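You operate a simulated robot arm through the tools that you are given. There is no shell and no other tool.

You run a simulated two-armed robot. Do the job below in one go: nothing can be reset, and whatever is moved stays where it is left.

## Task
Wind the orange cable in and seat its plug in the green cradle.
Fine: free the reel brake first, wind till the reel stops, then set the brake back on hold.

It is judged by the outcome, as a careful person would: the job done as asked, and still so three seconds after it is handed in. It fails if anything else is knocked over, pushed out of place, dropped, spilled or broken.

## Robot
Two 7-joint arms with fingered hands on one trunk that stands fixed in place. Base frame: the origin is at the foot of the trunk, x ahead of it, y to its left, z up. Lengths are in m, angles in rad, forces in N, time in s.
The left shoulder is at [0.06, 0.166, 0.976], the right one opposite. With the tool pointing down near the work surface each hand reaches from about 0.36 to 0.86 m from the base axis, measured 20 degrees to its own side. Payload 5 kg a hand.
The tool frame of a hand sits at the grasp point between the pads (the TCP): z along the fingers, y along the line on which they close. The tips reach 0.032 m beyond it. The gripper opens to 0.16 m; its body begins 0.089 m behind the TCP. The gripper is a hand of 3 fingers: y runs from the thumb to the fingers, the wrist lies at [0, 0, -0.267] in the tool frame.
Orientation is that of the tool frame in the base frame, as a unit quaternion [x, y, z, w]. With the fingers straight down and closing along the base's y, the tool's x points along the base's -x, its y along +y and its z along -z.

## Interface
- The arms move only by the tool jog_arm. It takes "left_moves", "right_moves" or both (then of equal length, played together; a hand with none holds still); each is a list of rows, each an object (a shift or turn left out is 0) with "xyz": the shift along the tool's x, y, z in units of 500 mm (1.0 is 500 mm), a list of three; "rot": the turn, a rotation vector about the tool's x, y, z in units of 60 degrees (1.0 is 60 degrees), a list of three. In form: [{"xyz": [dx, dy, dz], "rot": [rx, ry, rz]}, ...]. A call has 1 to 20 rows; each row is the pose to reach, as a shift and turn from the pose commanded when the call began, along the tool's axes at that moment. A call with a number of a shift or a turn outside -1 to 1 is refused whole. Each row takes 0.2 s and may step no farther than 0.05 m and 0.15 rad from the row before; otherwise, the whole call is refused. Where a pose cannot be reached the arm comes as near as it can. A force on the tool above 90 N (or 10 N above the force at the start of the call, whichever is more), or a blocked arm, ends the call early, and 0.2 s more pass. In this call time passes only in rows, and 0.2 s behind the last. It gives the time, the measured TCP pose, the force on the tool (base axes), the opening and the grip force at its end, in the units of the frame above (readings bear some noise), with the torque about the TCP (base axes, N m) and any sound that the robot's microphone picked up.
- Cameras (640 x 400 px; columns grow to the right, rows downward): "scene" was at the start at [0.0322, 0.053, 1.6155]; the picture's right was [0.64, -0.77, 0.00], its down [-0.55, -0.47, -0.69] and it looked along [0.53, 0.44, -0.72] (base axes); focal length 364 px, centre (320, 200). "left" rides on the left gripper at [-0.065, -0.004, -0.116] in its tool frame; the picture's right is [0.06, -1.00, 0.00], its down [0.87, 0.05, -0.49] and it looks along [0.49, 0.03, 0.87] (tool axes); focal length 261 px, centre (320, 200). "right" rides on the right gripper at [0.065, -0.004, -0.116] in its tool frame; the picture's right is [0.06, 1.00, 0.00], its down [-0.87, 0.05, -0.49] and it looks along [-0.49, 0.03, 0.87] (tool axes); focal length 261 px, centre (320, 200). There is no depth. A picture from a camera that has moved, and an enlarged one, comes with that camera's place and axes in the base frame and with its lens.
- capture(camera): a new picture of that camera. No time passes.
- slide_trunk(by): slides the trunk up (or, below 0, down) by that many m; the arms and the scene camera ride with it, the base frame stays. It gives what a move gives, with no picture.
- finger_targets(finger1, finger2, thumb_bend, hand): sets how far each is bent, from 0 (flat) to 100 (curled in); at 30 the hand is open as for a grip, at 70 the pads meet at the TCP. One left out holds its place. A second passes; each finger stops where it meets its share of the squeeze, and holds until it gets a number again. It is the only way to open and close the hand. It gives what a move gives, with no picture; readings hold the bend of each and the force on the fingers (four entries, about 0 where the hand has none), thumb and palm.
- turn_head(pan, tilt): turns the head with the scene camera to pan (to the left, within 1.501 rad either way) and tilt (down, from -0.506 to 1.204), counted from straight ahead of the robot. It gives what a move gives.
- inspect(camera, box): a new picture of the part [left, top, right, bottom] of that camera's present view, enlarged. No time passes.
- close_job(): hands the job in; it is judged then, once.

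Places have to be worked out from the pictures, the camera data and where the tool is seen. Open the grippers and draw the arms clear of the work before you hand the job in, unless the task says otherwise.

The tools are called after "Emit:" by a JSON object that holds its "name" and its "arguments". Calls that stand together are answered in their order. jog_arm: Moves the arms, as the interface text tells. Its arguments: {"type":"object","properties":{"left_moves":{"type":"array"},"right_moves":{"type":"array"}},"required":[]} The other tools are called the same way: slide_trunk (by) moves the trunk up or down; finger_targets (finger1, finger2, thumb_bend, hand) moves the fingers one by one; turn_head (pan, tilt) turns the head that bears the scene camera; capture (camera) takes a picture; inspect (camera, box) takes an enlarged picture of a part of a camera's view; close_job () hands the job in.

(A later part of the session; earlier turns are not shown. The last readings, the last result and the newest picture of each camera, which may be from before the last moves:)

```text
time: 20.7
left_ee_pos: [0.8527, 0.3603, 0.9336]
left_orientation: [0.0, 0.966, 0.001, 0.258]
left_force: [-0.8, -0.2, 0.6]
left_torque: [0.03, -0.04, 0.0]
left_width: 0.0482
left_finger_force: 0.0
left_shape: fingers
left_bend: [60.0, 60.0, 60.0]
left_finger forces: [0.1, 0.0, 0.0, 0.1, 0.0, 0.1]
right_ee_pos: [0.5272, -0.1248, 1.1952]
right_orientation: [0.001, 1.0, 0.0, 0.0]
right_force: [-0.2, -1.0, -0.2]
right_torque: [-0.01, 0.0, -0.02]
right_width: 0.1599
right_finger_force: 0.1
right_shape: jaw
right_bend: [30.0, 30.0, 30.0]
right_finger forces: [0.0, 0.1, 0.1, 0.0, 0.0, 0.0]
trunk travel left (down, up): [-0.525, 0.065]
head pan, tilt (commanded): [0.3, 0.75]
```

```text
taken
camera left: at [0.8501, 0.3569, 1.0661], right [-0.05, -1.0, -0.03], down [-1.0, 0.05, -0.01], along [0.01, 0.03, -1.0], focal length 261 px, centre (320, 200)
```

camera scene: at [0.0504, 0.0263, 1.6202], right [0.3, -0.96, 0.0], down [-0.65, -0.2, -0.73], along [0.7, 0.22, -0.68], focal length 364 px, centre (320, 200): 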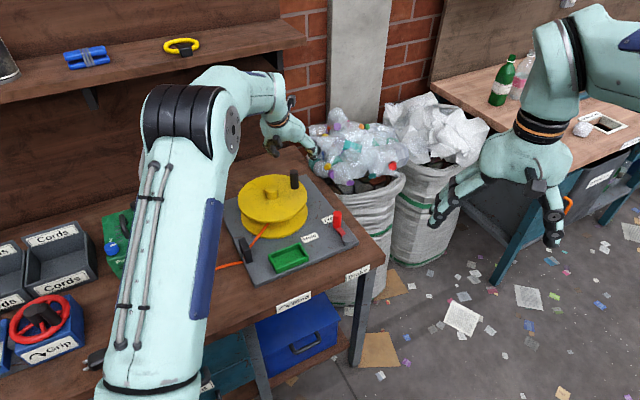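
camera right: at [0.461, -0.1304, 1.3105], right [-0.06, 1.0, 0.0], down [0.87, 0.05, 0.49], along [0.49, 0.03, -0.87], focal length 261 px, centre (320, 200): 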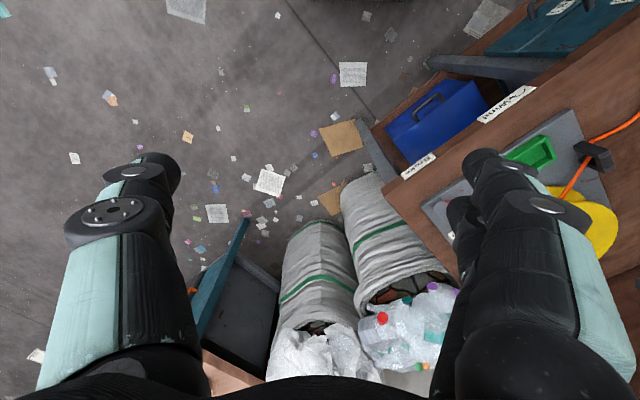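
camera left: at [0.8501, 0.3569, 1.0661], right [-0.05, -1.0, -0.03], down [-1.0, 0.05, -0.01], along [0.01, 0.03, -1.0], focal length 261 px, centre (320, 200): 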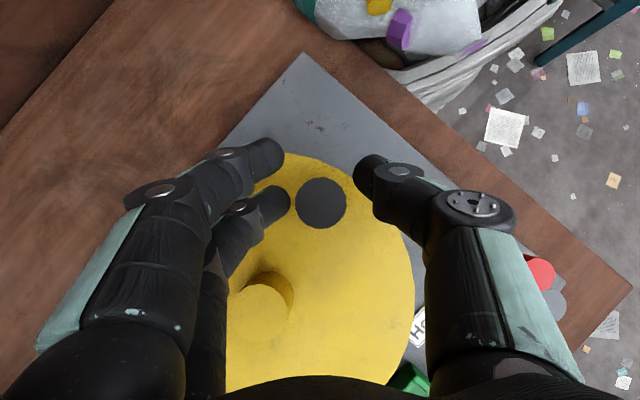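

The knob is centred side to side, but the fingertips are about 1 cm too far forward at knob height. I shift back 1 cm, slightly lower, then close onto the knob gently.

Emit:
{"name": "jog_arm", "arguments": {"left_moves": [{"xyz": [0.0213, 0, -0.003]}]}}

Emit:
{"name": "finger_targets", "arguments": {"hand": "left", "finger1": 65, "finger2": 65, "thumb_bend": 65}}

Emit:
{"name": "capture", "arguments": {"camera": "left"}}

```text
time: 21.1
left_ee_pos: [0.8426, 0.3615, 0.9321]
left_orientation: [0.0, 0.966, 0.0, 0.259]
left_force: [0.0, 0.3, -0.2]
left_torque: [0.0, 0.0, -0.01]
left_width: 0.0482
left_finger_force: 0.1
left_shape: fingers
left_bend: [60.0, 60.0, 60.0]
left_finger forces: [0.0, 0.0, 0.0, 0.0, 0.0, 0.0]
right_ee_pos: [0.5271, -0.1255, 1.1946]
right_orientation: [0.001, 1.0, -0.001, -0.001]
right_force: [-0.8, 0.1, -0.1]
right_torque: [-0.01, -0.03, 0.01]
right_width: 0.1599
right_finger_force: 0.1
right_shape: jaw
right_bend: [30.0, 30.0, 30.0]
right_finger forces: [0.0, 0.0, 0.0, 0.0, 0.0, 0.1]
trunk travel left (down, up): [-0.525, 0.065]
head pan, tilt (commanded): [0.3, 0.75]
```

```text
time: 22.1
left_ee_pos: [0.8428, 0.361, 0.9318]
left_orientation: [0.0, 0.966, -0.001, 0.259]
left_force: [1.5, -1.2, -0.5]
left_torque: [-0.03, -0.03, 0.0]
left_width: 0.0311
left_finger_force: 1.1
left_shape: fingers
left_bend: [65.0, 64.0, 64.0]
left_finger forces: [0.1, 0.4, 0.0, 0.0, 1.7, 0.0]
right_ee_pos: [0.5262, -0.1257, 1.1938]
right_orientation: [0.0, 1.0, 0.0, 0.0]
right_force: [-0.4, -0.8, -0.2]
right_torque: [-0.01, -0.01, 0.0]
right_width: 0.1603
right_finger_force: 0.0
right_shape: jaw
right_bend: [30.0, 30.0, 30.0]
right_finger forces: [0.1, 0.0, 0.0, 0.1, 0.0, 0.0]
trunk travel left (down, up): [-0.525, 0.065]
head pan, tilt (commanded): [0.3, 0.75]
```

```text
taken
camera left: at [0.8404, 0.3569, 1.0628], right [-0.05, -1.0, -0.03], down [-1.0, 0.05, -0.01], along [0.01, 0.03, -1.0], focal length 261 px, centre (320, 200)
```

left: 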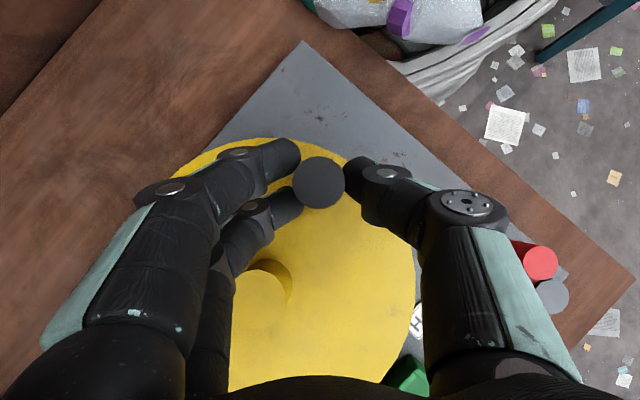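

The knob is nicely between two fingers and the thumb. I tighten slightly and take a reference picture of the cable before turning.

Emit:
{"name": "finger_targets", "arguments": {"hand": "left", "finger1": 67, "finger2": 67, "thumb_bend": 67}}

Emit:
{"name": "turn_head", "arguments": {"pan": 0.65, "tilt": 0.9}}

Emit:
{"name": "capture", "arguments": {"camera": "scene"}}

```text
time: 23.1
left_ee_pos: [0.8418, 0.3607, 0.9303]
left_orientation: [0.0, 0.966, 0.0, 0.259]
left_force: [1.2, -1.2, -1.0]
left_torque: [0.03, 0.03, -0.05]
left_width: 0.027
left_finger_force: 2.8
left_shape: fingers
left_bend: [67.0, 65.0, 66.0]
left_finger forces: [0.0, 1.8, 0.0, 0.1, 4.0, 0.1]
right_ee_pos: [0.5259, -0.125, 1.1949]
right_orientation: [0.0, 1.0, 0.0, 0.0]
right_force: [-0.3, -0.1, -0.4]
right_torque: [0.01, -0.01, 0.0]
right_width: 0.1599
right_finger_force: 0.0
right_shape: jaw
right_bend: [30.0, 30.0, 30.0]
right_finger forces: [0.0, 0.0, 0.0, 0.0, 0.0, 0.0]
trunk travel left (down, up): [-0.525, 0.065]
head pan, tilt (commanded): [0.3, 0.75]
```

```text
time: 23.9
left_ee_pos: [0.842, 0.3609, 0.9306]
left_orientation: [0.001, 0.966, 0.0, 0.258]
left_force: [2.3, -1.6, -0.3]
left_torque: [0.02, -0.04, -0.05]
left_width: 0.0271
left_finger_force: 3.2
left_shape: fingers
left_bend: [67.0, 65.0, 66.0]
left_finger forces: [0.0, 1.8, 0.1, 0.0, 4.1, 0.0]
right_ee_pos: [0.5261, -0.1251, 1.1945]
right_orientation: [0.001, 1.0, 0.0, 0.0]
right_force: [-0.4, -0.4, 0.1]
right_torque: [-0.02, 0.01, 0.01]
right_width: 0.1598
right_finger_force: 0.1
right_shape: jaw
right_bend: [30.0, 30.0, 30.0]
right_finger forces: [0.1, 0.0, 0.0, 0.0, 0.1, 0.0]
trunk travel left (down, up): [-0.525, 0.065]
head pan, tilt (commanded): [0.649, 0.901]
```

```text
taken
camera scene: at [0.0313, 0.0466, 1.6083], right [0.6, -0.8, 0.0], down [-0.62, -0.47, -0.62], along [0.49, 0.38, -0.78], focal length 364 px, centre (320, 200)
```

scene: 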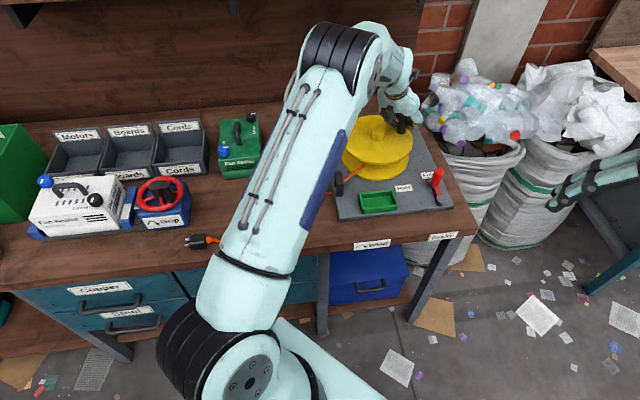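

Plug and cable are visible for reference at about (197, 241). Now I crank clockwise about 30° in small steps and watch forces.

Emit:
{"name": "jog_arm", "arguments": {"left_moves": [{"xyz": [0.007, -0.0108, -0.004]}, {"xyz": [0.014, -0.0212, -0.0081]}, {"xyz": [0.0224, -0.0306, -0.013]}, {"xyz": [0.0312, -0.0394, -0.018]}, {"xyz": [0.0408, -0.047, -0.0236]}, {"xyz": [0.0507, -0.0538, -0.0293]}]}}

Emit:
{"name": "capture", "arguments": {"camera": "left"}}

Emit:
{"name": "capture", "arguments": {"camera": "scene"}}

```text
time: 25.3
left_ee_pos: [0.813, 0.3352, 0.9297]
left_orientation: [0.0, 0.966, 0.0, 0.259]
left_force: [1.4, -1.3, 0.7]
left_torque: [0.01, -0.02, -0.07]
left_width: 0.0286
left_finger_force: 3.9
left_shape: fingers
left_bend: [65.0, 66.0, 66.0]
left_finger forces: [3.4, 0.9, 0.0, 0.0, 4.0, 0.0]
right_ee_pos: [0.5267, -0.1256, 1.1942]
right_orientation: [0.001, 1.0, 0.001, 0.0]
right_force: [-0.2, 0.0, -0.1]
right_torque: [-0.01, -0.01, -0.02]
right_width: 0.16
right_finger_force: 0.1
right_shape: jaw
right_bend: [30.0, 30.0, 30.0]
right_finger forces: [0.1, 0.0, 0.1, 0.1, 0.0, 0.0]
trunk travel left (down, up): [-0.525, 0.065]
head pan, tilt (commanded): [0.649, 0.901]
```

```text
taken
camera left: at [0.8105, 0.3313, 1.0621], right [-0.05, -1.0, -0.03], down [-1.0, 0.05, -0.01], along [0.01, 0.03, -1.0], focal length 261 px, centre (320, 200)
```

left: 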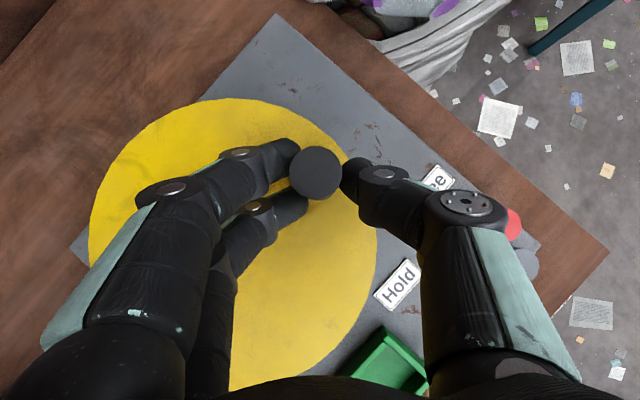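

```text
taken
camera scene: at [0.031, 0.0466, 1.6083], right [0.6, -0.8, 0.0], down [-0.62, -0.47, -0.62], along [0.49, 0.38, -0.78], focal length 364 px, centre (320, 200)
```

scene: 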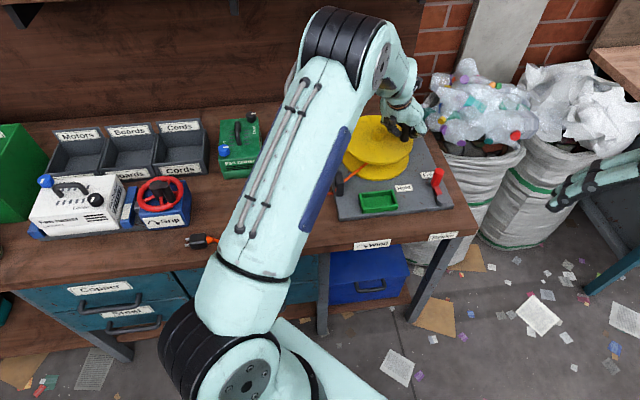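

The reel turns freely with only a few newtons and the knob stays caged. I continue clockwise another 50° and check that the cable is coming in.

Emit:
{"name": "jog_arm", "arguments": {"left_moves": [{"xyz": [0.0215, -0.0102, -0.0124]}, {"xyz": [0.0442, -0.016, -0.0255]}, {"xyz": [0.0675, -0.0172, -0.039]}, {"xyz": [0.0906, -0.0138, -0.0523]}, {"xyz": [0.1128, -0.0056, -0.0651]}]}}

Emit:
{"name": "capture", "arguments": {"camera": "left"}}

Emit:
{"name": "inspect", "arguments": {"camera": "scene", "box": [160, 100, 480, 300]}}

```text
time: 26.5
left_ee_pos: [0.747, 0.33, 0.9311]
left_orientation: [0.001, 0.966, 0.0, 0.259]
left_force: [-1.9, -5.1, -0.4]
left_torque: [-0.13, 0.02, -0.1]
left_width: 0.0295
left_finger_force: 3.5
left_shape: fingers
left_bend: [66.0, 67.0, 65.0]
left_finger forces: [0.9, 0.0, 0.0, 0.0, 6.6, 0.0]
right_ee_pos: [0.5265, -0.1257, 1.1949]
right_orientation: [0.002, 1.0, 0.001, 0.0]
right_force: [-1.3, -0.1, -0.1]
right_torque: [0.03, 0.0, 0.02]
right_width: 0.1599
right_finger_force: 0.0
right_shape: jaw
right_bend: [30.0, 30.0, 30.0]
right_finger forces: [0.1, 0.0, 0.0, 0.0, 0.1, 0.1]
trunk travel left (down, up): [-0.525, 0.065]
head pan, tilt (commanded): [0.649, 0.901]
```

```text
taken
camera left: at [0.7456, 0.3266, 1.0626], right [-0.06, -1.0, -0.03], down [-1.0, 0.06, -0.01], along [0.01, 0.03, -1.0], focal length 261 px, centre (320, 200)
```

left: 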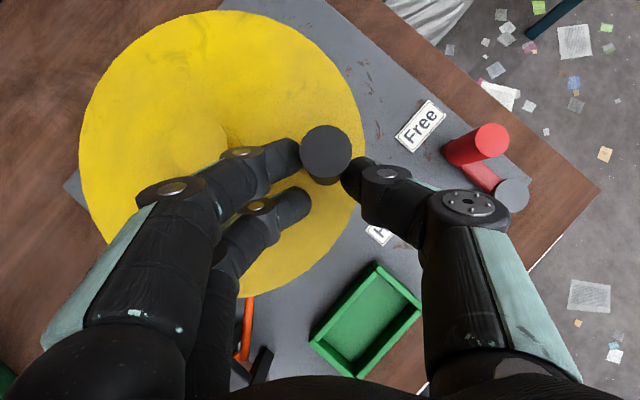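

```text
2.00 times, centred on (320, 200) of scene
camera zoom: at [0.0306, 0.0463, 1.6083], right [0.6, -0.8, 0.0], down [-0.62, -0.47, -0.62], along [0.49, 0.38, -0.78], focal length 727 px, centre (320, 200)
```

zoom: 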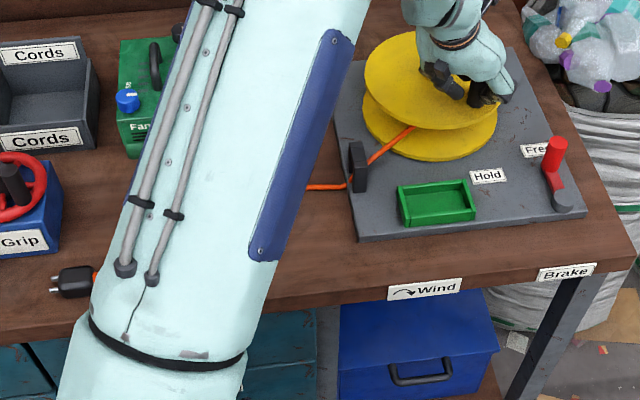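

The reel turned about 70°, but the knob is drifting to the far edge of my grip. I hold still with the left and swing the right hand's camera toward the cable, to see whether it is really being drawn in.

Emit:
{"name": "jog_arm", "arguments": {"right_moves": [{"rot": [0, 0, -0.125]}, {"rot": [0, 0, -0.25]}, {"rot": [0, 0, -0.375]}, {"rot": [0, 0, -0.5]}, {"rot": [0, 0, -0.625]}, {"rot": [0, 0, -0.75]}, {"rot": [0, 0, -0.875]}, {"rot": [0, 0, -1.0]}]}}

Emit:
{"name": "capture", "arguments": {"camera": "right"}}

```text
time: 28.3
left_ee_pos: [0.7484, 0.3311, 0.9316]
left_orientation: [0.001, 0.966, 0.0, 0.259]
left_force: [-1.7, -6.9, 0.4]
left_torque: [-0.13, 0.06, -0.15]
left_width: 0.03
left_finger_force: 4.1
left_shape: fingers
left_bend: [66.0, 67.0, 65.0]
left_finger forces: [0.7, 0.1, 0.0, 0.1, 7.1, 0.1]
right_ee_pos: [0.5263, -0.1278, 1.1938]
right_orientation: [-0.5, 0.866, 0.001, 0.001]
right_force: [0.0, -0.5, -0.8]
right_torque: [0.02, 0.01, 0.0]
right_width: 0.1599
right_finger_force: 0.0
right_shape: jaw
right_bend: [30.0, 30.0, 30.0]
right_finger forces: [0.0, 0.0, 0.0, 0.0, 0.0, 0.0]
trunk travel left (down, up): [-0.525, 0.065]
head pan, tilt (commanded): [0.649, 0.901]
```

```text
taken
camera right: at [0.498, -0.1865, 1.3098], right [-0.9, 0.44, 0.0], down [0.39, 0.78, 0.49], along [0.22, 0.44, -0.87], focal length 261 px, centre (320, 200)
```

right: 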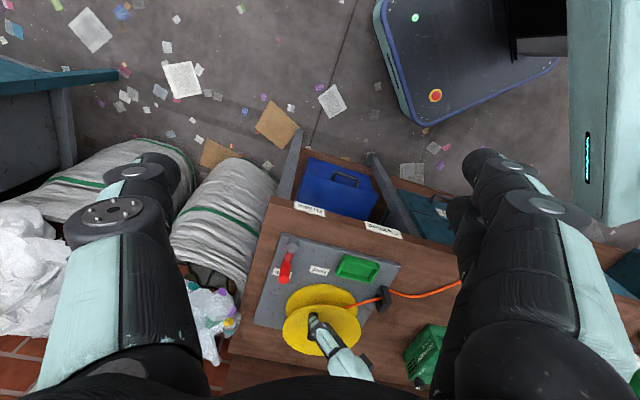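

The cable starts to show at right, hidden by fingers. I turn the right hand another 35° to bring the cable into the gap between the fingers.

Emit:
{"name": "jog_arm", "arguments": {"right_moves": [{"rot": [0, 0, -0.125]}, {"rot": [0, 0, -0.25]}, {"rot": [0, 0, -0.375]}, {"rot": [0, 0, -0.5]}, {"rot": [0, 0, -0.6]}]}}

Emit:
{"name": "capture", "arguments": {"camera": "right"}}

```text
time: 29.5
left_ee_pos: [0.75, 0.3308, 0.9303]
left_orientation: [0.001, 0.966, 0.001, 0.26]
left_force: [0.6, -3.3, 0.2]
left_torque: [-0.08, 0.1, -0.04]
left_width: 0.0299
left_finger_force: 2.7
left_shape: fingers
left_bend: [66.0, 67.0, 65.0]
left_finger forces: [1.3, 0.0, 0.1, 0.1, 4.2, 0.0]
right_ee_pos: [0.5305, -0.1399, 1.1863]
right_orientation: [0.736, -0.677, -0.002, 0.008]
right_force: [-1.8, 3.1, 3.2]
right_torque: [-0.21, -0.08, -0.02]
right_width: 0.1599
right_finger_force: 0.1
right_shape: jaw
right_bend: [30.0, 30.0, 30.0]
right_finger forces: [0.0, 0.0, 0.1, 0.0, 0.0, 0.2]
trunk travel left (down, up): [-0.525, 0.065]
head pan, tilt (commanded): [0.649, 0.901]
```

```text
taken
camera right: at [0.5419, -0.2033, 1.3027], right [-0.99, -0.14, 0.01], down [-0.12, 0.87, 0.48], along [-0.08, 0.48, -0.87], focal length 261 px, centre (320, 200)
```

right: 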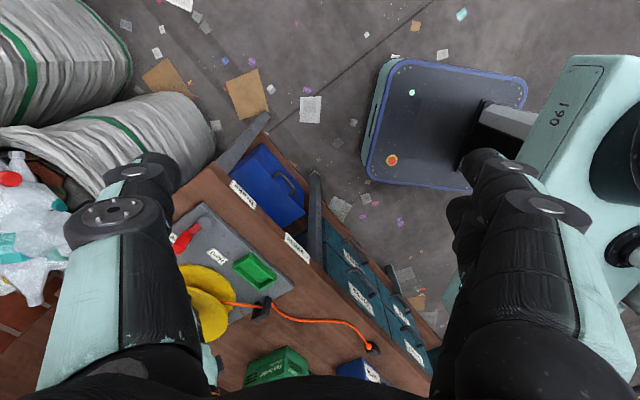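

Now the whole cable is in view from guide to plug. The right arm shows a slight 3 N pull, so I ease back 9° of that turn and then enlarge the cable view.

Emit:
{"name": "jog_arm", "arguments": {"right_moves": [{"rot": [0, 0, 0.08]}, {"rot": [0, 0, 0.15]}]}}

Emit:
{"name": "inspect", "arguments": {"camera": "right", "box": [170, 200, 450, 400]}}

```text
time: 30.1
left_ee_pos: [0.7474, 0.3315, 0.9308]
left_orientation: [0.0, 0.966, 0.0, 0.258]
left_force: [-1.1, -6.8, 1.4]
left_torque: [-0.14, 0.03, -0.1]
left_width: 0.0295
left_finger_force: 3.4
left_shape: fingers
left_bend: [66.0, 67.0, 65.0]
left_finger forces: [0.7, 0.0, 0.0, 0.0, 6.7, 0.0]
right_ee_pos: [0.5266, -0.1263, 1.194]
right_orientation: [-0.687, 0.726, -0.001, 0.001]
right_force: [0.0, 0.3, 0.0]
right_torque: [-0.01, 0.05, 0.01]
right_width: 0.1598
right_finger_force: 0.0
right_shape: jaw
right_bend: [30.0, 30.0, 30.0]
right_finger forces: [0.0, 0.0, 0.0, 0.0, 0.0, 0.0]
trunk travel left (down, up): [-0.525, 0.065]
head pan, tilt (commanded): [0.649, 0.901]
```

```text
2.00 times, centred on (310, 300) of right
camera zoom: at [0.5264, -0.193, 1.3099], right [-1.0, -0.01, 0.0], down [-0.01, 0.87, 0.49], along [0.0, 0.49, -0.87], focal length 521 px, centre (340, 0)
```

zoom: 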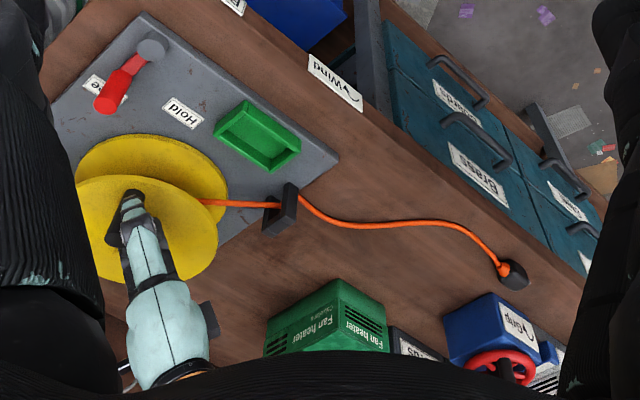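

The plug is still at ≈(0.245, 0.597) with slack in the cable, so only slack has been affected so far; this right view is now a fixed reference. I open, re-centre on the knob (≈(0.771, 0.326)) and close more firmly.

Emit:
{"name": "finger_targets", "arguments": {"hand": "left", "finger1": 57, "finger2": 57, "thumb_bend": 57}}

Emit:
{"name": "jog_arm", "arguments": {"left_moves": [{"xyz": [-0.018, -0.005, 0.0105]}, {"xyz": [-0.0364, -0.01, 0.021]}]}}

Emit:
{"name": "capture", "arguments": {"camera": "left"}}

```text
time: 31.1
left_ee_pos: [0.7483, 0.3323, 0.9309]
left_orientation: [0.0, 0.966, -0.001, 0.259]
left_force: [-1.4, -0.5, 0.1]
left_torque: [0.01, 0.01, 0.01]
left_width: 0.0624
left_finger_force: 0.0
left_shape: fingers
left_bend: [56.0, 56.0, 56.0]
left_finger forces: [0.0, 0.1, 0.0, 0.0, 0.1, 0.0]
right_ee_pos: [0.5259, -0.1281, 1.193]
right_orientation: [-0.687, 0.726, 0.0, 0.0]
right_force: [-0.5, -0.1, 0.1]
right_torque: [-0.01, -0.04, 0.01]
right_width: 0.1602
right_finger_force: 0.0
right_shape: jaw
right_bend: [30.0, 30.0, 30.0]
right_finger forces: [0.1, 0.0, 0.1, 0.1, 0.0, 0.0]
trunk travel left (down, up): [-0.525, 0.065]
head pan, tilt (commanded): [0.649, 0.901]
```

```text
time: 31.7
left_ee_pos: [0.7658, 0.3265, 0.9317]
left_orientation: [0.0, 0.966, 0.0, 0.259]
left_force: [-0.1, 0.9, 0.3]
left_torque: [0.02, 0.01, 0.0]
left_width: 0.0623
left_finger_force: 0.1
left_shape: fingers
left_bend: [56.0, 56.0, 56.0]
left_finger forces: [0.1, 0.0, 0.1, 0.1, 0.0, 0.0]
right_ee_pos: [0.5265, -0.1268, 1.1936]
right_orientation: [-0.688, 0.726, 0.001, 0.001]
right_force: [-0.1, 0.0, 0.5]
right_torque: [-0.01, -0.01, -0.01]
right_width: 0.1601
right_finger_force: 0.0
right_shape: jaw
right_bend: [30.0, 30.0, 30.0]
right_finger forces: [0.0, 0.1, 0.1, 0.0, 0.0, 0.0]
trunk travel left (down, up): [-0.525, 0.065]
head pan, tilt (commanded): [0.649, 0.901]
```

```text
taken
camera left: at [0.7664, 0.3223, 1.062], right [-0.05, -1.0, -0.03], down [-1.0, 0.05, -0.01], along [0.01, 0.03, -1.0], focal length 261 px, centre (320, 200)
```

left: 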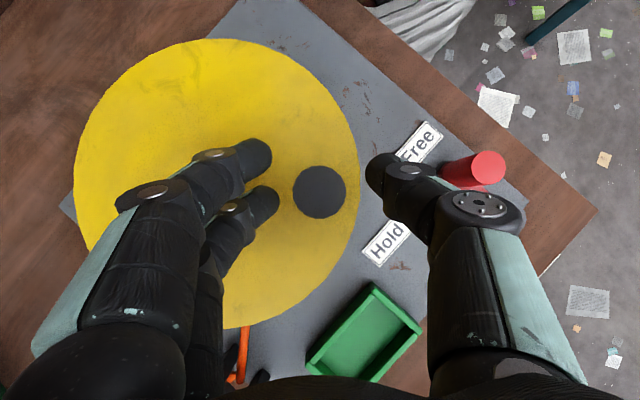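

The knob is centred between the pads at ≈(0.7716, 0.3265), angle −101° on the crank circle. I close more firmly.

Emit:
{"name": "finger_targets", "arguments": {"hand": "left", "finger1": 72, "finger2": 72, "thumb_bend": 72}}

Emit:
{"name": "capture", "arguments": {"camera": "left"}}

```text
time: 32.7
left_ee_pos: [0.7682, 0.3271, 0.9297]
left_orientation: [0.0, 0.966, 0.001, 0.258]
left_force: [0.0, -2.1, -5.8]
left_torque: [0.01, 0.04, -0.07]
left_width: 0.0185
left_finger_force: 10.6
left_shape: fingers
left_bend: [71.0, 67.0, 68.0]
left_finger forces: [1.8, 8.2, 0.0, 0.0, 11.3, 0.0]
right_ee_pos: [0.5271, -0.1272, 1.1923]
right_orientation: [-0.688, 0.726, 0.0, 0.0]
right_force: [-0.4, 0.2, 0.7]
right_torque: [0.0, -0.04, 0.0]
right_width: 0.1598
right_finger_force: 0.1
right_shape: jaw
right_bend: [30.0, 30.0, 30.0]
right_finger forces: [0.0, 0.0, 0.1, 0.1, 0.0, 0.0]
trunk travel left (down, up): [-0.525, 0.065]
head pan, tilt (commanded): [0.649, 0.901]
```

```text
taken
camera left: at [0.7665, 0.3221, 1.0615], right [-0.05, -1.0, -0.03], down [-1.0, 0.05, -0.01], along [0.01, 0.03, -1.0], focal length 261 px, centre (320, 200)
```

left: 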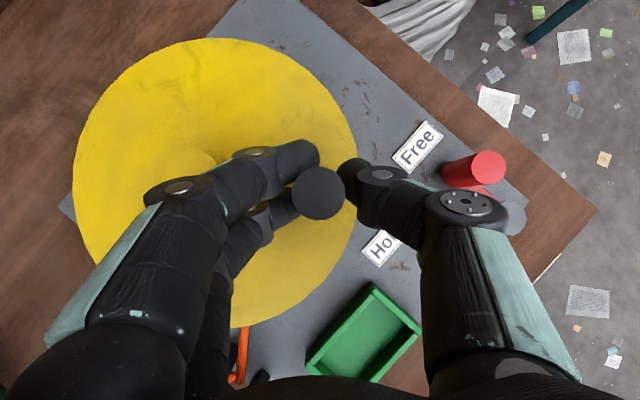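

The grip is firm (~11 N) with finger 1 behind the knob. I crank clockwise another 80°.

Emit:
{"name": "jog_arm", "arguments": {"left_moves": [{"xyz": [0.0223, 0.0072, -0.0129]}, {"xyz": [0.0433, 0.019, -0.025]}, {"xyz": [0.0622, 0.0346, -0.0359]}, {"xyz": [0.0785, 0.0538, -0.0453]}, {"xyz": [0.0914, 0.076, -0.0528]}, {"xyz": [0.101, 0.1006, -0.0583]}, {"xyz": [0.1067, 0.1266, -0.0616]}, {"xyz": [0.1084, 0.1534, -0.0626]}]}}

Emit:
{"name": "capture", "arguments": {"camera": "left"}}

Emit:
{"name": "inspect", "arguments": {"camera": "right", "box": [170, 200, 450, 400]}}

```text
time: 34.5
left_ee_pos: [0.7072, 0.4011, 0.9303]
left_orientation: [0.0, 0.966, -0.001, 0.259]
left_force: [7.3, -3.0, 2.3]
left_torque: [0.07, -0.16, -0.21]
left_width: 0.0126
left_finger_force: 10.5
left_shape: fingers
left_bend: [72.0, 66.0, 69.0]
left_finger forces: [2.5, 9.0, 0.0, 0.0, 9.4, 0.0]
right_ee_pos: [0.5271, -0.1274, 1.1935]
right_orientation: [-0.688, 0.726, 0.0, 0.001]
right_force: [0.2, -0.6, 0.2]
right_torque: [0.0, 0.01, 0.0]
right_width: 0.1599
right_finger_force: 0.0
right_shape: jaw
right_bend: [30.0, 30.0, 30.0]
right_finger forces: [0.1, 0.1, 0.1, 0.0, 0.0, 0.0]
trunk travel left (down, up): [-0.525, 0.065]
head pan, tilt (commanded): [0.649, 0.901]
```

```text
taken
camera left: at [0.7049, 0.3973, 1.0623], right [-0.06, -1.0, -0.03], down [-1.0, 0.06, -0.01], along [0.01, 0.03, -1.0], focal length 261 px, centre (320, 200)
```

left: 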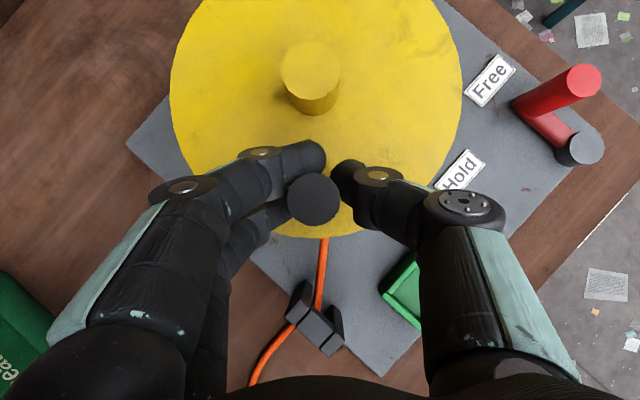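

```text
2.00 times, centred on (310, 300) of right
camera zoom: at [0.5271, -0.1935, 1.3093], right [-1.0, -0.01, 0.0], down [-0.01, 0.87, 0.49], along [0.0, 0.49, -0.87], focal length 521 px, centre (340, 0)
```

zoom: 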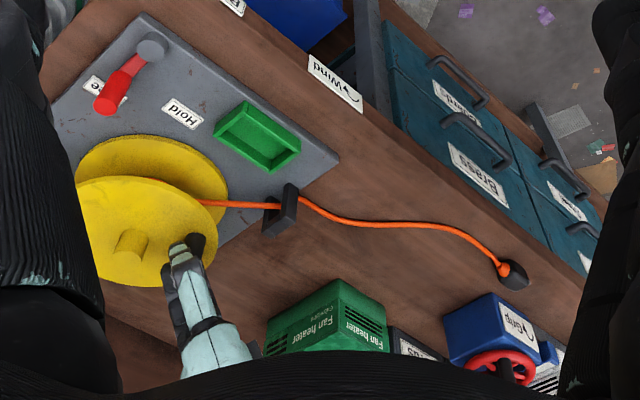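

The knob follows well and the cable looks slightly straighter. I continue clockwise another 90° (left side of the circle) and compare again.

Emit:
{"name": "jog_arm", "arguments": {"left_moves": [{"xyz": [-0.0024, 0.0266, 0.0014]}, {"xyz": [-0.0087, 0.0524, 0.005]}, {"xyz": [-0.0189, 0.0766, 0.0109]}, {"xyz": [-0.0324, 0.0984, 0.0187]}, {"xyz": [-0.049, 0.1172, 0.0283]}, {"xyz": [-0.0682, 0.1322, 0.0394]}, {"xyz": [-0.0895, 0.1432, 0.0517]}, {"xyz": [-0.1121, 0.1498, 0.0647]}, {"xyz": [-0.1353, 0.1518, 0.0781]}]}}

Emit:
{"name": "capture", "arguments": {"camera": "left"}}

Emit:
{"name": "inspect", "arguments": {"camera": "right", "box": [170, 200, 450, 400]}}

```text
time: 36.5
left_ee_pos: [0.7829, 0.4804, 0.931]
left_orientation: [0.0, 0.966, 0.001, 0.259]
left_force: [-0.1, 0.0, -1.1]
left_torque: [-0.01, -0.04, 0.03]
left_width: 0.0064
left_finger_force: 0.0
left_shape: fingers
left_bend: [72.0, 72.0, 72.0]
left_finger forces: [0.0, 0.0, 0.0, 0.1, 0.1, 0.0]
right_ee_pos: [0.528, -0.1273, 1.1943]
right_orientation: [-0.688, 0.725, 0.0, 0.0]
right_force: [-0.8, -0.3, -0.1]
right_torque: [0.02, 0.04, 0.02]
right_width: 0.1601
right_finger_force: 0.1
right_shape: jaw
right_bend: [30.0, 30.0, 30.0]
right_finger forces: [0.0, 0.0, 0.0, 0.0, 0.0, 0.0]
trunk travel left (down, up): [-0.525, 0.065]
head pan, tilt (commanded): [0.649, 0.901]
```

```text
taken
camera left: at [0.7814, 0.4755, 1.0623], right [-0.05, -1.0, -0.03], down [-1.0, 0.05, -0.01], along [0.01, 0.03, -1.0], focal length 261 px, centre (320, 200)
```

left: 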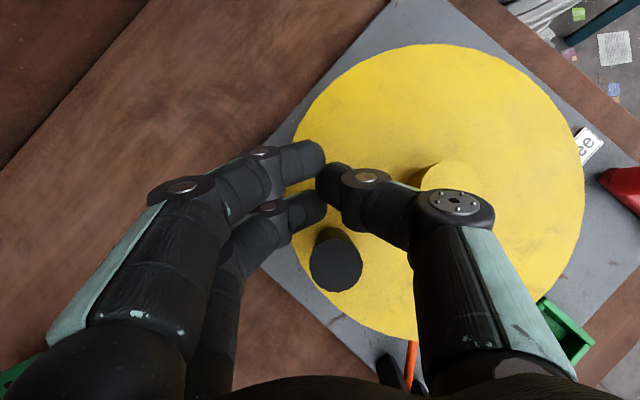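

```text
2.00 times, centred on (310, 300) of right
camera zoom: at [0.5275, -0.1928, 1.3092], right [-1.0, -0.01, 0.0], down [-0.01, 0.87, 0.49], along [0.0, 0.49, -0.87], focal length 521 px, centre (340, 0)
```

zoom: 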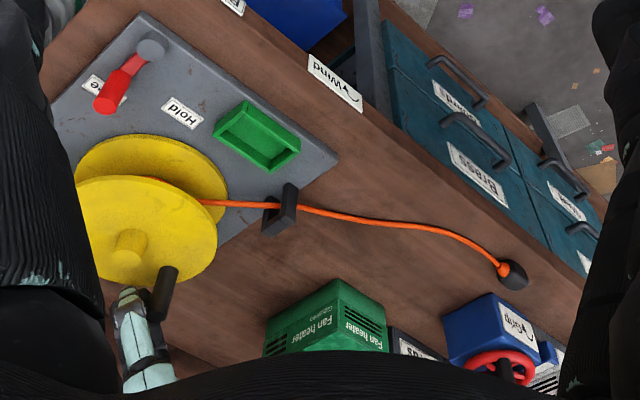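

Clockwise clearly winds: the cable is visibly straighter. But during the +x part the knob slipped out on the near side, now at ≈(0.751, 0.473). I open the fingers and move back over it.

Emit:
{"name": "finger_targets", "arguments": {"hand": "left", "finger1": 50, "finger2": 50, "thumb_bend": 50}}

Emit:
{"name": "jog_arm", "arguments": {"left_moves": [{"xyz": [0.025, -0.007, -0.014]}, {"xyz": [0.05, -0.0148, -0.028]}, {"xyz": [0.071, -0.0148, -0.041]}]}}

Emit:
{"name": "capture", "arguments": {"camera": "left"}}

```text
time: 37.5
left_ee_pos: [0.783, 0.4788, 0.9294]
left_orientation: [0.001, 0.966, -0.001, 0.259]
left_force: [0.6, 3.8, 3.2]
left_torque: [-0.09, -0.05, 0.04]
left_width: 0.083
left_finger_force: 1.7
left_shape: fingers
left_bend: [50.0, 50.0, 51.0]
left_finger forces: [0.0, 0.0, 0.0, 0.1, 4.7, 0.1]
right_ee_pos: [0.5263, -0.1263, 1.1941]
right_orientation: [-0.689, 0.725, 0.0, 0.0]
right_force: [1.1, -1.1, -0.1]
right_torque: [0.03, -0.01, -0.01]
right_width: 0.1599
right_finger_force: 0.0
right_shape: jaw
right_bend: [30.0, 30.0, 30.0]
right_finger forces: [0.0, 0.0, 0.0, 0.1, 0.1, 0.1]
trunk travel left (down, up): [-0.525, 0.065]
head pan, tilt (commanded): [0.649, 0.901]
```

```text
time: 38.3
left_ee_pos: [0.7435, 0.4706, 0.9299]
left_orientation: [0.001, 0.966, -0.001, 0.258]
left_force: [0.1, -0.6, 0.2]
left_torque: [0.02, 0.0, -0.04]
left_width: 0.0861
left_finger_force: 0.5
left_shape: fingers
left_bend: [50.0, 50.0, 50.0]
left_finger forces: [0.2, 0.1, 0.0, 0.0, 1.0, 0.0]
right_ee_pos: [0.5262, -0.1283, 1.1936]
right_orientation: [-0.688, 0.726, 0.0, 0.0]
right_force: [-0.2, 0.3, 1.0]
right_torque: [-0.02, 0.01, 0.03]
right_width: 0.1599
right_finger_force: 0.1
right_shape: jaw
right_bend: [30.0, 30.0, 30.0]
right_finger forces: [0.0, 0.0, 0.0, 0.1, 0.0, 0.0]
trunk travel left (down, up): [-0.525, 0.065]
head pan, tilt (commanded): [0.649, 0.901]
```

```text
taken
camera left: at [0.741, 0.4659, 1.0618], right [-0.06, -1.0, -0.03], down [-1.0, 0.06, -0.01], along [0.01, 0.03, -1.0], focal length 261 px, centre (320, 200)
```

left: 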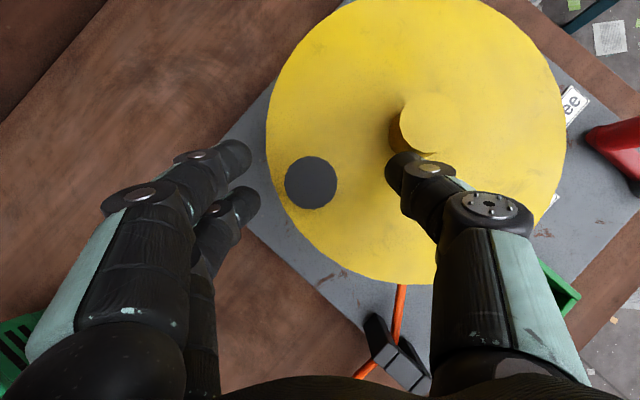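

The knob is in the right place front-to-back; I shift 4 mm toward the fingers and close firmly so both fingers and the thumb seat on it.

Emit:
{"name": "jog_arm", "arguments": {"left_moves": [{"xyz": [0, 0.008, 0]}]}}

Emit:
{"name": "finger_targets", "arguments": {"hand": "left", "finger1": 80, "finger2": 80, "thumb_bend": 80}}

Emit:
{"name": "capture", "arguments": {"camera": "left"}}

```text
time: 38.7
left_ee_pos: [0.7427, 0.4757, 0.9305]
left_orientation: [0.0, 0.966, 0.0, 0.26]
left_force: [-0.4, -0.6, -0.1]
left_torque: [0.02, 0.0, 0.01]
left_width: 0.0863
left_finger_force: 0.0
left_shape: fingers
left_bend: [50.0, 50.0, 50.0]
left_finger forces: [0.1, 0.0, 0.0, 0.0, 0.0, 0.0]
right_ee_pos: [0.5258, -0.1268, 1.194]
right_orientation: [-0.688, 0.726, -0.001, 0.001]
right_force: [0.0, -0.2, 0.0]
right_torque: [-0.03, -0.02, 0.01]
right_width: 0.16
right_finger_force: 0.0
right_shape: jaw
right_bend: [30.0, 30.0, 30.0]
right_finger forces: [0.0, 0.0, 0.1, 0.0, 0.0, 0.0]
trunk travel left (down, up): [-0.525, 0.065]
head pan, tilt (commanded): [0.649, 0.901]
```

```text
time: 39.7
left_ee_pos: [0.7446, 0.4741, 0.9285]
left_orientation: [0.0, 0.966, 0.0, 0.258]
left_force: [4.0, -10.4, -11.4]
left_torque: [-0.16, 0.15, -0.07]
left_width: 0.0224
left_finger_force: 24.3
left_shape: fingers
left_bend: [71.0, 70.0, 67.0]
left_finger forces: [8.6, 11.0, 0.0, 0.1, 28.5, 0.1]
right_ee_pos: [0.5274, -0.1275, 1.1933]
right_orientation: [-0.688, 0.726, 0.001, 0.0]
right_force: [0.7, 0.8, 0.1]
right_torque: [0.02, 0.0, 0.01]
right_width: 0.1598
right_finger_force: 0.2
right_shape: jaw
right_bend: [30.0, 30.0, 30.0]
right_finger forces: [0.0, 0.0, 0.0, 0.0, 0.0, 0.0]
trunk travel left (down, up): [-0.525, 0.065]
head pan, tilt (commanded): [0.649, 0.901]
```

```text
taken
camera left: at [0.7422, 0.4704, 1.0602], right [-0.06, -1.0, -0.03], down [-1.0, 0.06, -0.01], along [0.01, 0.03, -1.0], focal length 261 px, centre (320, 200)
```

left: 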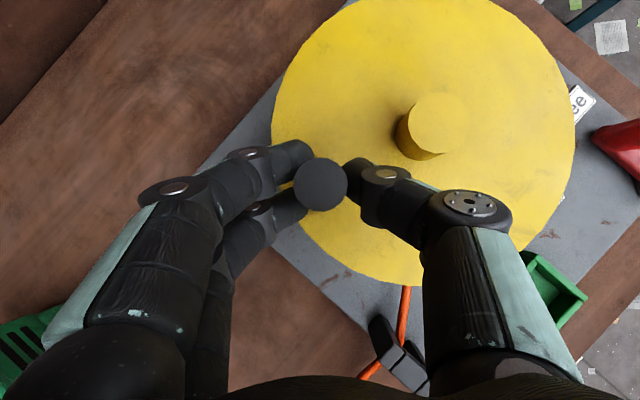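

Both fingers and thumb now bear on the knob (≈9, 11 and 28 N). A refined circle fit gives axis (0.7845, 0.4027), radius 0.078; I crank the next 50° clockwise.

Emit:
{"name": "jog_arm", "arguments": {"left_moves": [{"xyz": [-0.0222, 0.0062, 0.0128]}, {"xyz": [-0.0454, 0.011, 0.0262]}, {"xyz": [-0.0689, 0.011, 0.0398]}, {"xyz": [-0.0921, 0.0062, 0.0532]}, {"xyz": [-0.1143, -0.003, 0.066]}]}}

Emit:
{"name": "capture", "arguments": {"camera": "left"}}

```text
time: 40.9
left_ee_pos: [0.8101, 0.4771, 0.9295]
left_orientation: [0.0, 0.966, 0.0, 0.259]
left_force: [-2.1, -5.4, -9.1]
left_torque: [0.01, 0.15, -0.08]
left_width: 0.0093
left_finger_force: 18.8
left_shape: fingers
left_bend: [74.0, 69.0, 69.0]
left_finger forces: [2.9, 15.2, 0.0, 0.0, 19.2, 0.1]
right_ee_pos: [0.5275, -0.1278, 1.1936]
right_orientation: [-0.688, 0.725, 0.0, 0.001]
right_force: [-0.6, 0.1, -0.5]
right_torque: [0.0, -0.01, 0.03]
right_width: 0.1598
right_finger_force: 0.0
right_shape: jaw
right_bend: [30.0, 30.0, 30.0]
right_finger forces: [0.0, 0.0, 0.0, 0.0, 0.0, 0.0]
trunk travel left (down, up): [-0.525, 0.065]
head pan, tilt (commanded): [0.649, 0.901]
```

```text
taken
camera left: at [0.8076, 0.4725, 1.0616], right [-0.05, -1.0, -0.03], down [-1.0, 0.05, -0.01], along [0.01, 0.03, -1.0], focal length 261 px, centre (320, 200)
```

left: 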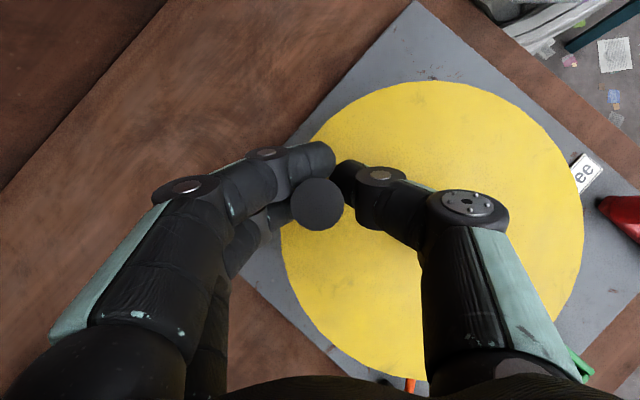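

The knob is creeping out of the grip again in the x-direction. Since the crank has one degree of freedom, I'll instead use the closed hand as a peg and push the knob from behind around the circle; first I open and back off to just behind the knob.

Emit:
{"name": "finger_targets", "arguments": {"hand": "left", "finger1": 50, "finger2": 50, "thumb_bend": 57}}

Emit:
{"name": "jog_arm", "arguments": {"left_moves": [{"xyz": [0.026, 0, -0.015]}, {"xyz": [0.052, 0, -0.03]}, {"xyz": [0.078, 0, -0.045]}, {"xyz": [0.1057, 0, -0.061]}]}}

Emit:
{"name": "capture", "arguments": {"camera": "left"}}

```text
time: 41.9
left_ee_pos: [0.8083, 0.4756, 0.9311]
left_orientation: [0.0, 0.966, 0.0, 0.258]
left_force: [-0.6, -0.5, 0.1]
left_torque: [0.0, -0.01, 0.01]
left_width: 0.0746
left_finger_force: 0.0
left_shape: fingers
left_bend: [50.0, 50.0, 56.0]
left_finger forces: [0.0, 0.1, 0.0, 0.1, 0.0, 0.1]
right_ee_pos: [0.5264, -0.1273, 1.1929]
right_orientation: [-0.687, 0.726, 0.0, 0.0]
right_force: [-0.6, 0.0, -0.1]
right_torque: [0.01, 0.01, -0.02]
right_width: 0.1601
right_finger_force: 0.0
right_shape: jaw
right_bend: [30.0, 30.0, 30.0]
right_finger forces: [0.0, 0.0, 0.1, 0.0, 0.0, 0.0]
trunk travel left (down, up): [-0.525, 0.065]
head pan, tilt (commanded): [0.649, 0.901]
```

```text
time: 42.9
left_ee_pos: [0.7476, 0.4742, 0.931]
left_orientation: [0.001, 0.966, 0.0, 0.259]
left_force: [0.8, -0.7, 0.3]
left_torque: [0.01, -0.02, 0.03]
left_width: 0.0746
left_finger_force: 0.1
left_shape: fingers
left_bend: [50.0, 50.0, 56.0]
left_finger forces: [0.0, 0.1, 0.0, 0.0, 0.0, 0.1]
right_ee_pos: [0.5271, -0.1274, 1.1934]
right_orientation: [-0.687, 0.726, 0.0, 0.001]
right_force: [-0.1, -0.3, 0.9]
right_torque: [0.01, -0.01, 0.02]
right_width: 0.1602
right_finger_force: 0.1
right_shape: jaw
right_bend: [30.0, 30.0, 30.0]
right_finger forces: [0.0, 0.0, 0.1, 0.0, 0.1, 0.0]
trunk travel left (down, up): [-0.525, 0.065]
head pan, tilt (commanded): [0.649, 0.901]
```

```text
taken
camera left: at [0.7454, 0.4705, 1.0625], right [-0.05, -1.0, -0.03], down [-1.0, 0.05, -0.01], along [0.01, 0.03, -1.0], focal length 261 px, centre (320, 200)
```

left: 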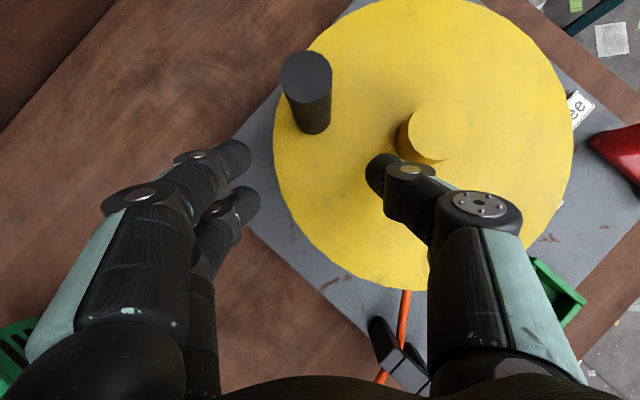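

The knob is free ahead at ≈71° and the hand is behind it. I close the hand into a peg.

Emit:
{"name": "finger_targets", "arguments": {"hand": "left", "finger1": 72, "finger2": 72, "thumb_bend": 72}}

Emit:
{"name": "capture", "arguments": {"camera": "left"}}

```text
time: 43.9
left_ee_pos: [0.7483, 0.4749, 0.9309]
left_orientation: [0.0, 0.966, 0.0, 0.258]
left_force: [0.1, 0.1, 0.1]
left_torque: [0.0, 0.0, -0.01]
left_width: 0.0064
left_finger_force: 0.2
left_shape: fingers
left_bend: [72.0, 72.0, 72.0]
left_finger forces: [0.0, 0.0, 0.0, 0.0, 0.0, 0.0]
right_ee_pos: [0.5271, -0.1273, 1.1937]
right_orientation: [-0.688, 0.725, 0.0, -0.001]
right_force: [0.0, 0.3, -0.5]
right_torque: [0.01, 0.01, 0.01]
right_width: 0.1601
right_finger_force: 0.0
right_shape: jaw
right_bend: [30.0, 30.0, 30.0]
right_finger forces: [0.1, 0.1, 0.1, 0.0, 0.1, 0.0]
trunk travel left (down, up): [-0.525, 0.065]
head pan, tilt (commanded): [0.649, 0.901]
```

```text
taken
camera left: at [0.746, 0.4703, 1.0624], right [-0.05, -1.0, -0.03], down [-1.0, 0.05, -0.01], along [0.01, 0.03, -1.0], focal length 261 px, centre (320, 200)
```

left: 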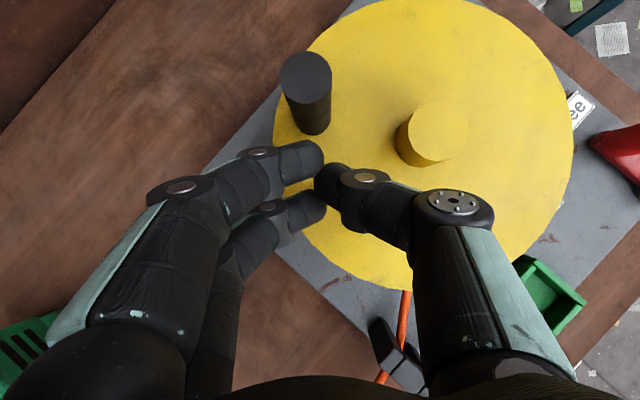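

The peg sits about 39° behind the knob. I push clockwise along the circle for 80°.

Emit:
{"name": "jog_arm", "arguments": {"left_moves": [{"xyz": [-0.0229, 0.007, 0.0132]}, {"xyz": [-0.0462, 0.0094, 0.0267]}, {"xyz": [-0.0696, 0.007, 0.0402]}, {"xyz": [-0.0925, 0, 0.0534]}, {"xyz": [-0.1138, -0.0116, 0.0657]}, {"xyz": [-0.133, -0.027, 0.0768]}, {"xyz": [-0.1498, -0.0464, 0.0865]}, {"xyz": [-0.1632, -0.0686, 0.0942]}]}}

Emit:
{"name": "capture", "arguments": {"camera": "left"}}

Emit:
{"name": "inspect", "arguments": {"camera": "right", "box": [170, 200, 450, 400]}}

```text
time: 45.7
left_ee_pos: [0.843, 0.4387, 0.9314]
left_orientation: [0.0, 0.966, 0.0, 0.26]
left_force: [0.9, 0.1, 0.2]
left_torque: [-0.04, 0.01, -0.01]
left_width: 0.0065
left_finger_force: 0.1
left_shape: fingers
left_bend: [72.0, 72.0, 72.0]
left_finger forces: [0.0, 0.0, 0.0, 0.0, 0.0, 0.1]
right_ee_pos: [0.5271, -0.1274, 1.194]
right_orientation: [-0.688, 0.726, 0.001, 0.0]
right_force: [-0.3, -0.2, -1.3]
right_torque: [0.02, 0.04, -0.02]
right_width: 0.1601
right_finger_force: 0.1
right_shape: jaw
right_bend: [30.0, 30.0, 30.0]
right_finger forces: [0.0, 0.1, 0.0, 0.1, 0.0, 0.0]
trunk travel left (down, up): [-0.525, 0.065]
head pan, tilt (commanded): [0.649, 0.901]
```

```text
taken
camera left: at [0.8411, 0.4349, 1.0631], right [-0.05, -1.0, -0.03], down [-1.0, 0.05, -0.01], along [0.01, 0.03, -1.0], focal length 261 px, centre (320, 200)
```

left: 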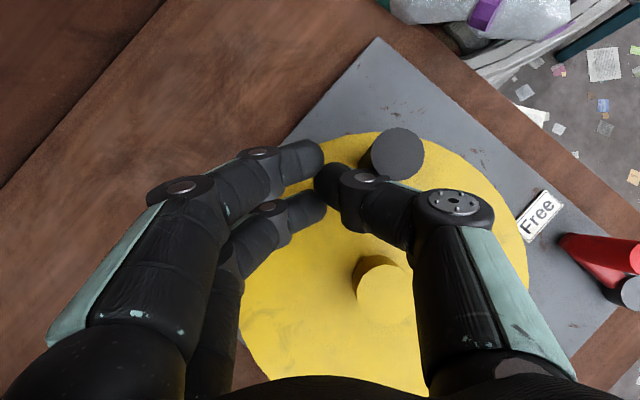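

```text
2.00 times, centred on (310, 300) of right
camera zoom: at [0.5272, -0.1936, 1.3093], right [-1.0, -0.01, 0.0], down [-0.01, 0.87, 0.49], along [0.0, 0.49, -0.87], focal length 521 px, centre (340, 0)
```

zoom: 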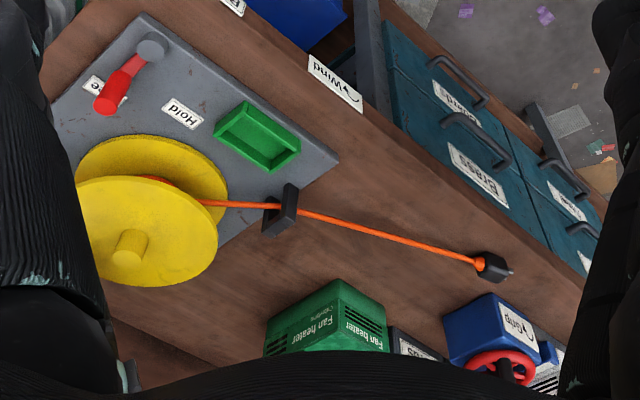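

The peg method works with almost no force: the cable is now taut and the plug has begun to slide (now ≈(0.282, 0.577)). I push the next 180° clockwise.

Emit:
{"name": "jog_arm", "arguments": {"left_moves": [{"xyz": [-0.01, -0.0246, 0.0058]}, {"xyz": [-0.0161, -0.051, 0.0093]}, {"xyz": [-0.0182, -0.078, 0.0105]}, {"xyz": [-0.0161, -0.105, 0.0093]}, {"xyz": [-0.01, -0.1314, 0.0058]}, {"xyz": [0, -0.156, 0]}, {"xyz": [0.0133, -0.1782, -0.0077]}, {"xyz": [0.0301, -0.1976, -0.0174]}, {"xyz": [0.0494, -0.213, -0.0285]}, {"xyz": [0.0707, -0.2246, -0.0408]}]}}

Emit:
{"name": "capture", "arguments": {"camera": "left"}}

Emit:
{"name": "inspect", "arguments": {"camera": "right", "box": [170, 200, 450, 400]}}

```text
time: 47.9
left_ee_pos: [0.801, 0.3282, 0.9305]
left_orientation: [-0.001, 0.966, 0.001, 0.259]
left_force: [-0.4, -0.1, 0.2]
left_torque: [-0.01, 0.0, 0.0]
left_width: 0.0065
left_finger_force: 0.3
left_shape: fingers
left_bend: [72.0, 72.0, 72.0]
left_finger forces: [0.0, 0.6, 0.0, 0.0, 0.0, 0.1]
right_ee_pos: [0.5266, -0.1275, 1.1935]
right_orientation: [-0.688, 0.726, 0.0, 0.001]
right_force: [-0.4, -0.6, 0.5]
right_torque: [-0.01, 0.02, -0.03]
right_width: 0.1598
right_finger_force: 0.1
right_shape: jaw
right_bend: [30.0, 30.0, 30.0]
right_finger forces: [0.1, 0.0, 0.0, 0.1, 0.0, 0.0]
trunk travel left (down, up): [-0.525, 0.065]
head pan, tilt (commanded): [0.649, 0.901]
```

```text
taken
camera left: at [0.7992, 0.3241, 1.0619], right [-0.05, -1.0, -0.03], down [-1.0, 0.05, -0.01], along [0.01, 0.03, -1.0], focal length 261 px, centre (320, 200)
```

left: 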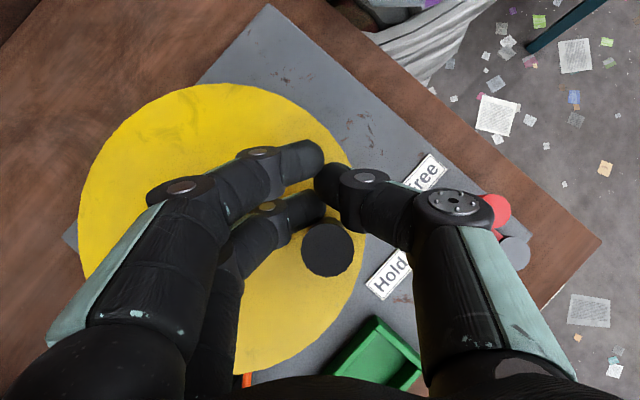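

```text
2.00 times, centred on (310, 300) of right
camera zoom: at [0.5268, -0.1932, 1.3095], right [-1.0, -0.01, 0.0], down [-0.01, 0.87, 0.49], along [0.0, 0.49, -0.87], focal length 521 px, centre (340, 0)
```

zoom: 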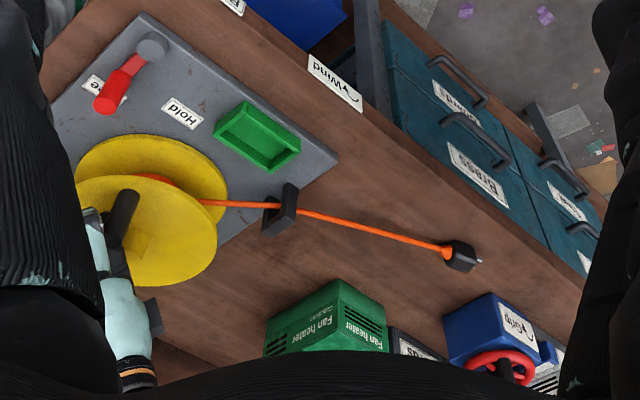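

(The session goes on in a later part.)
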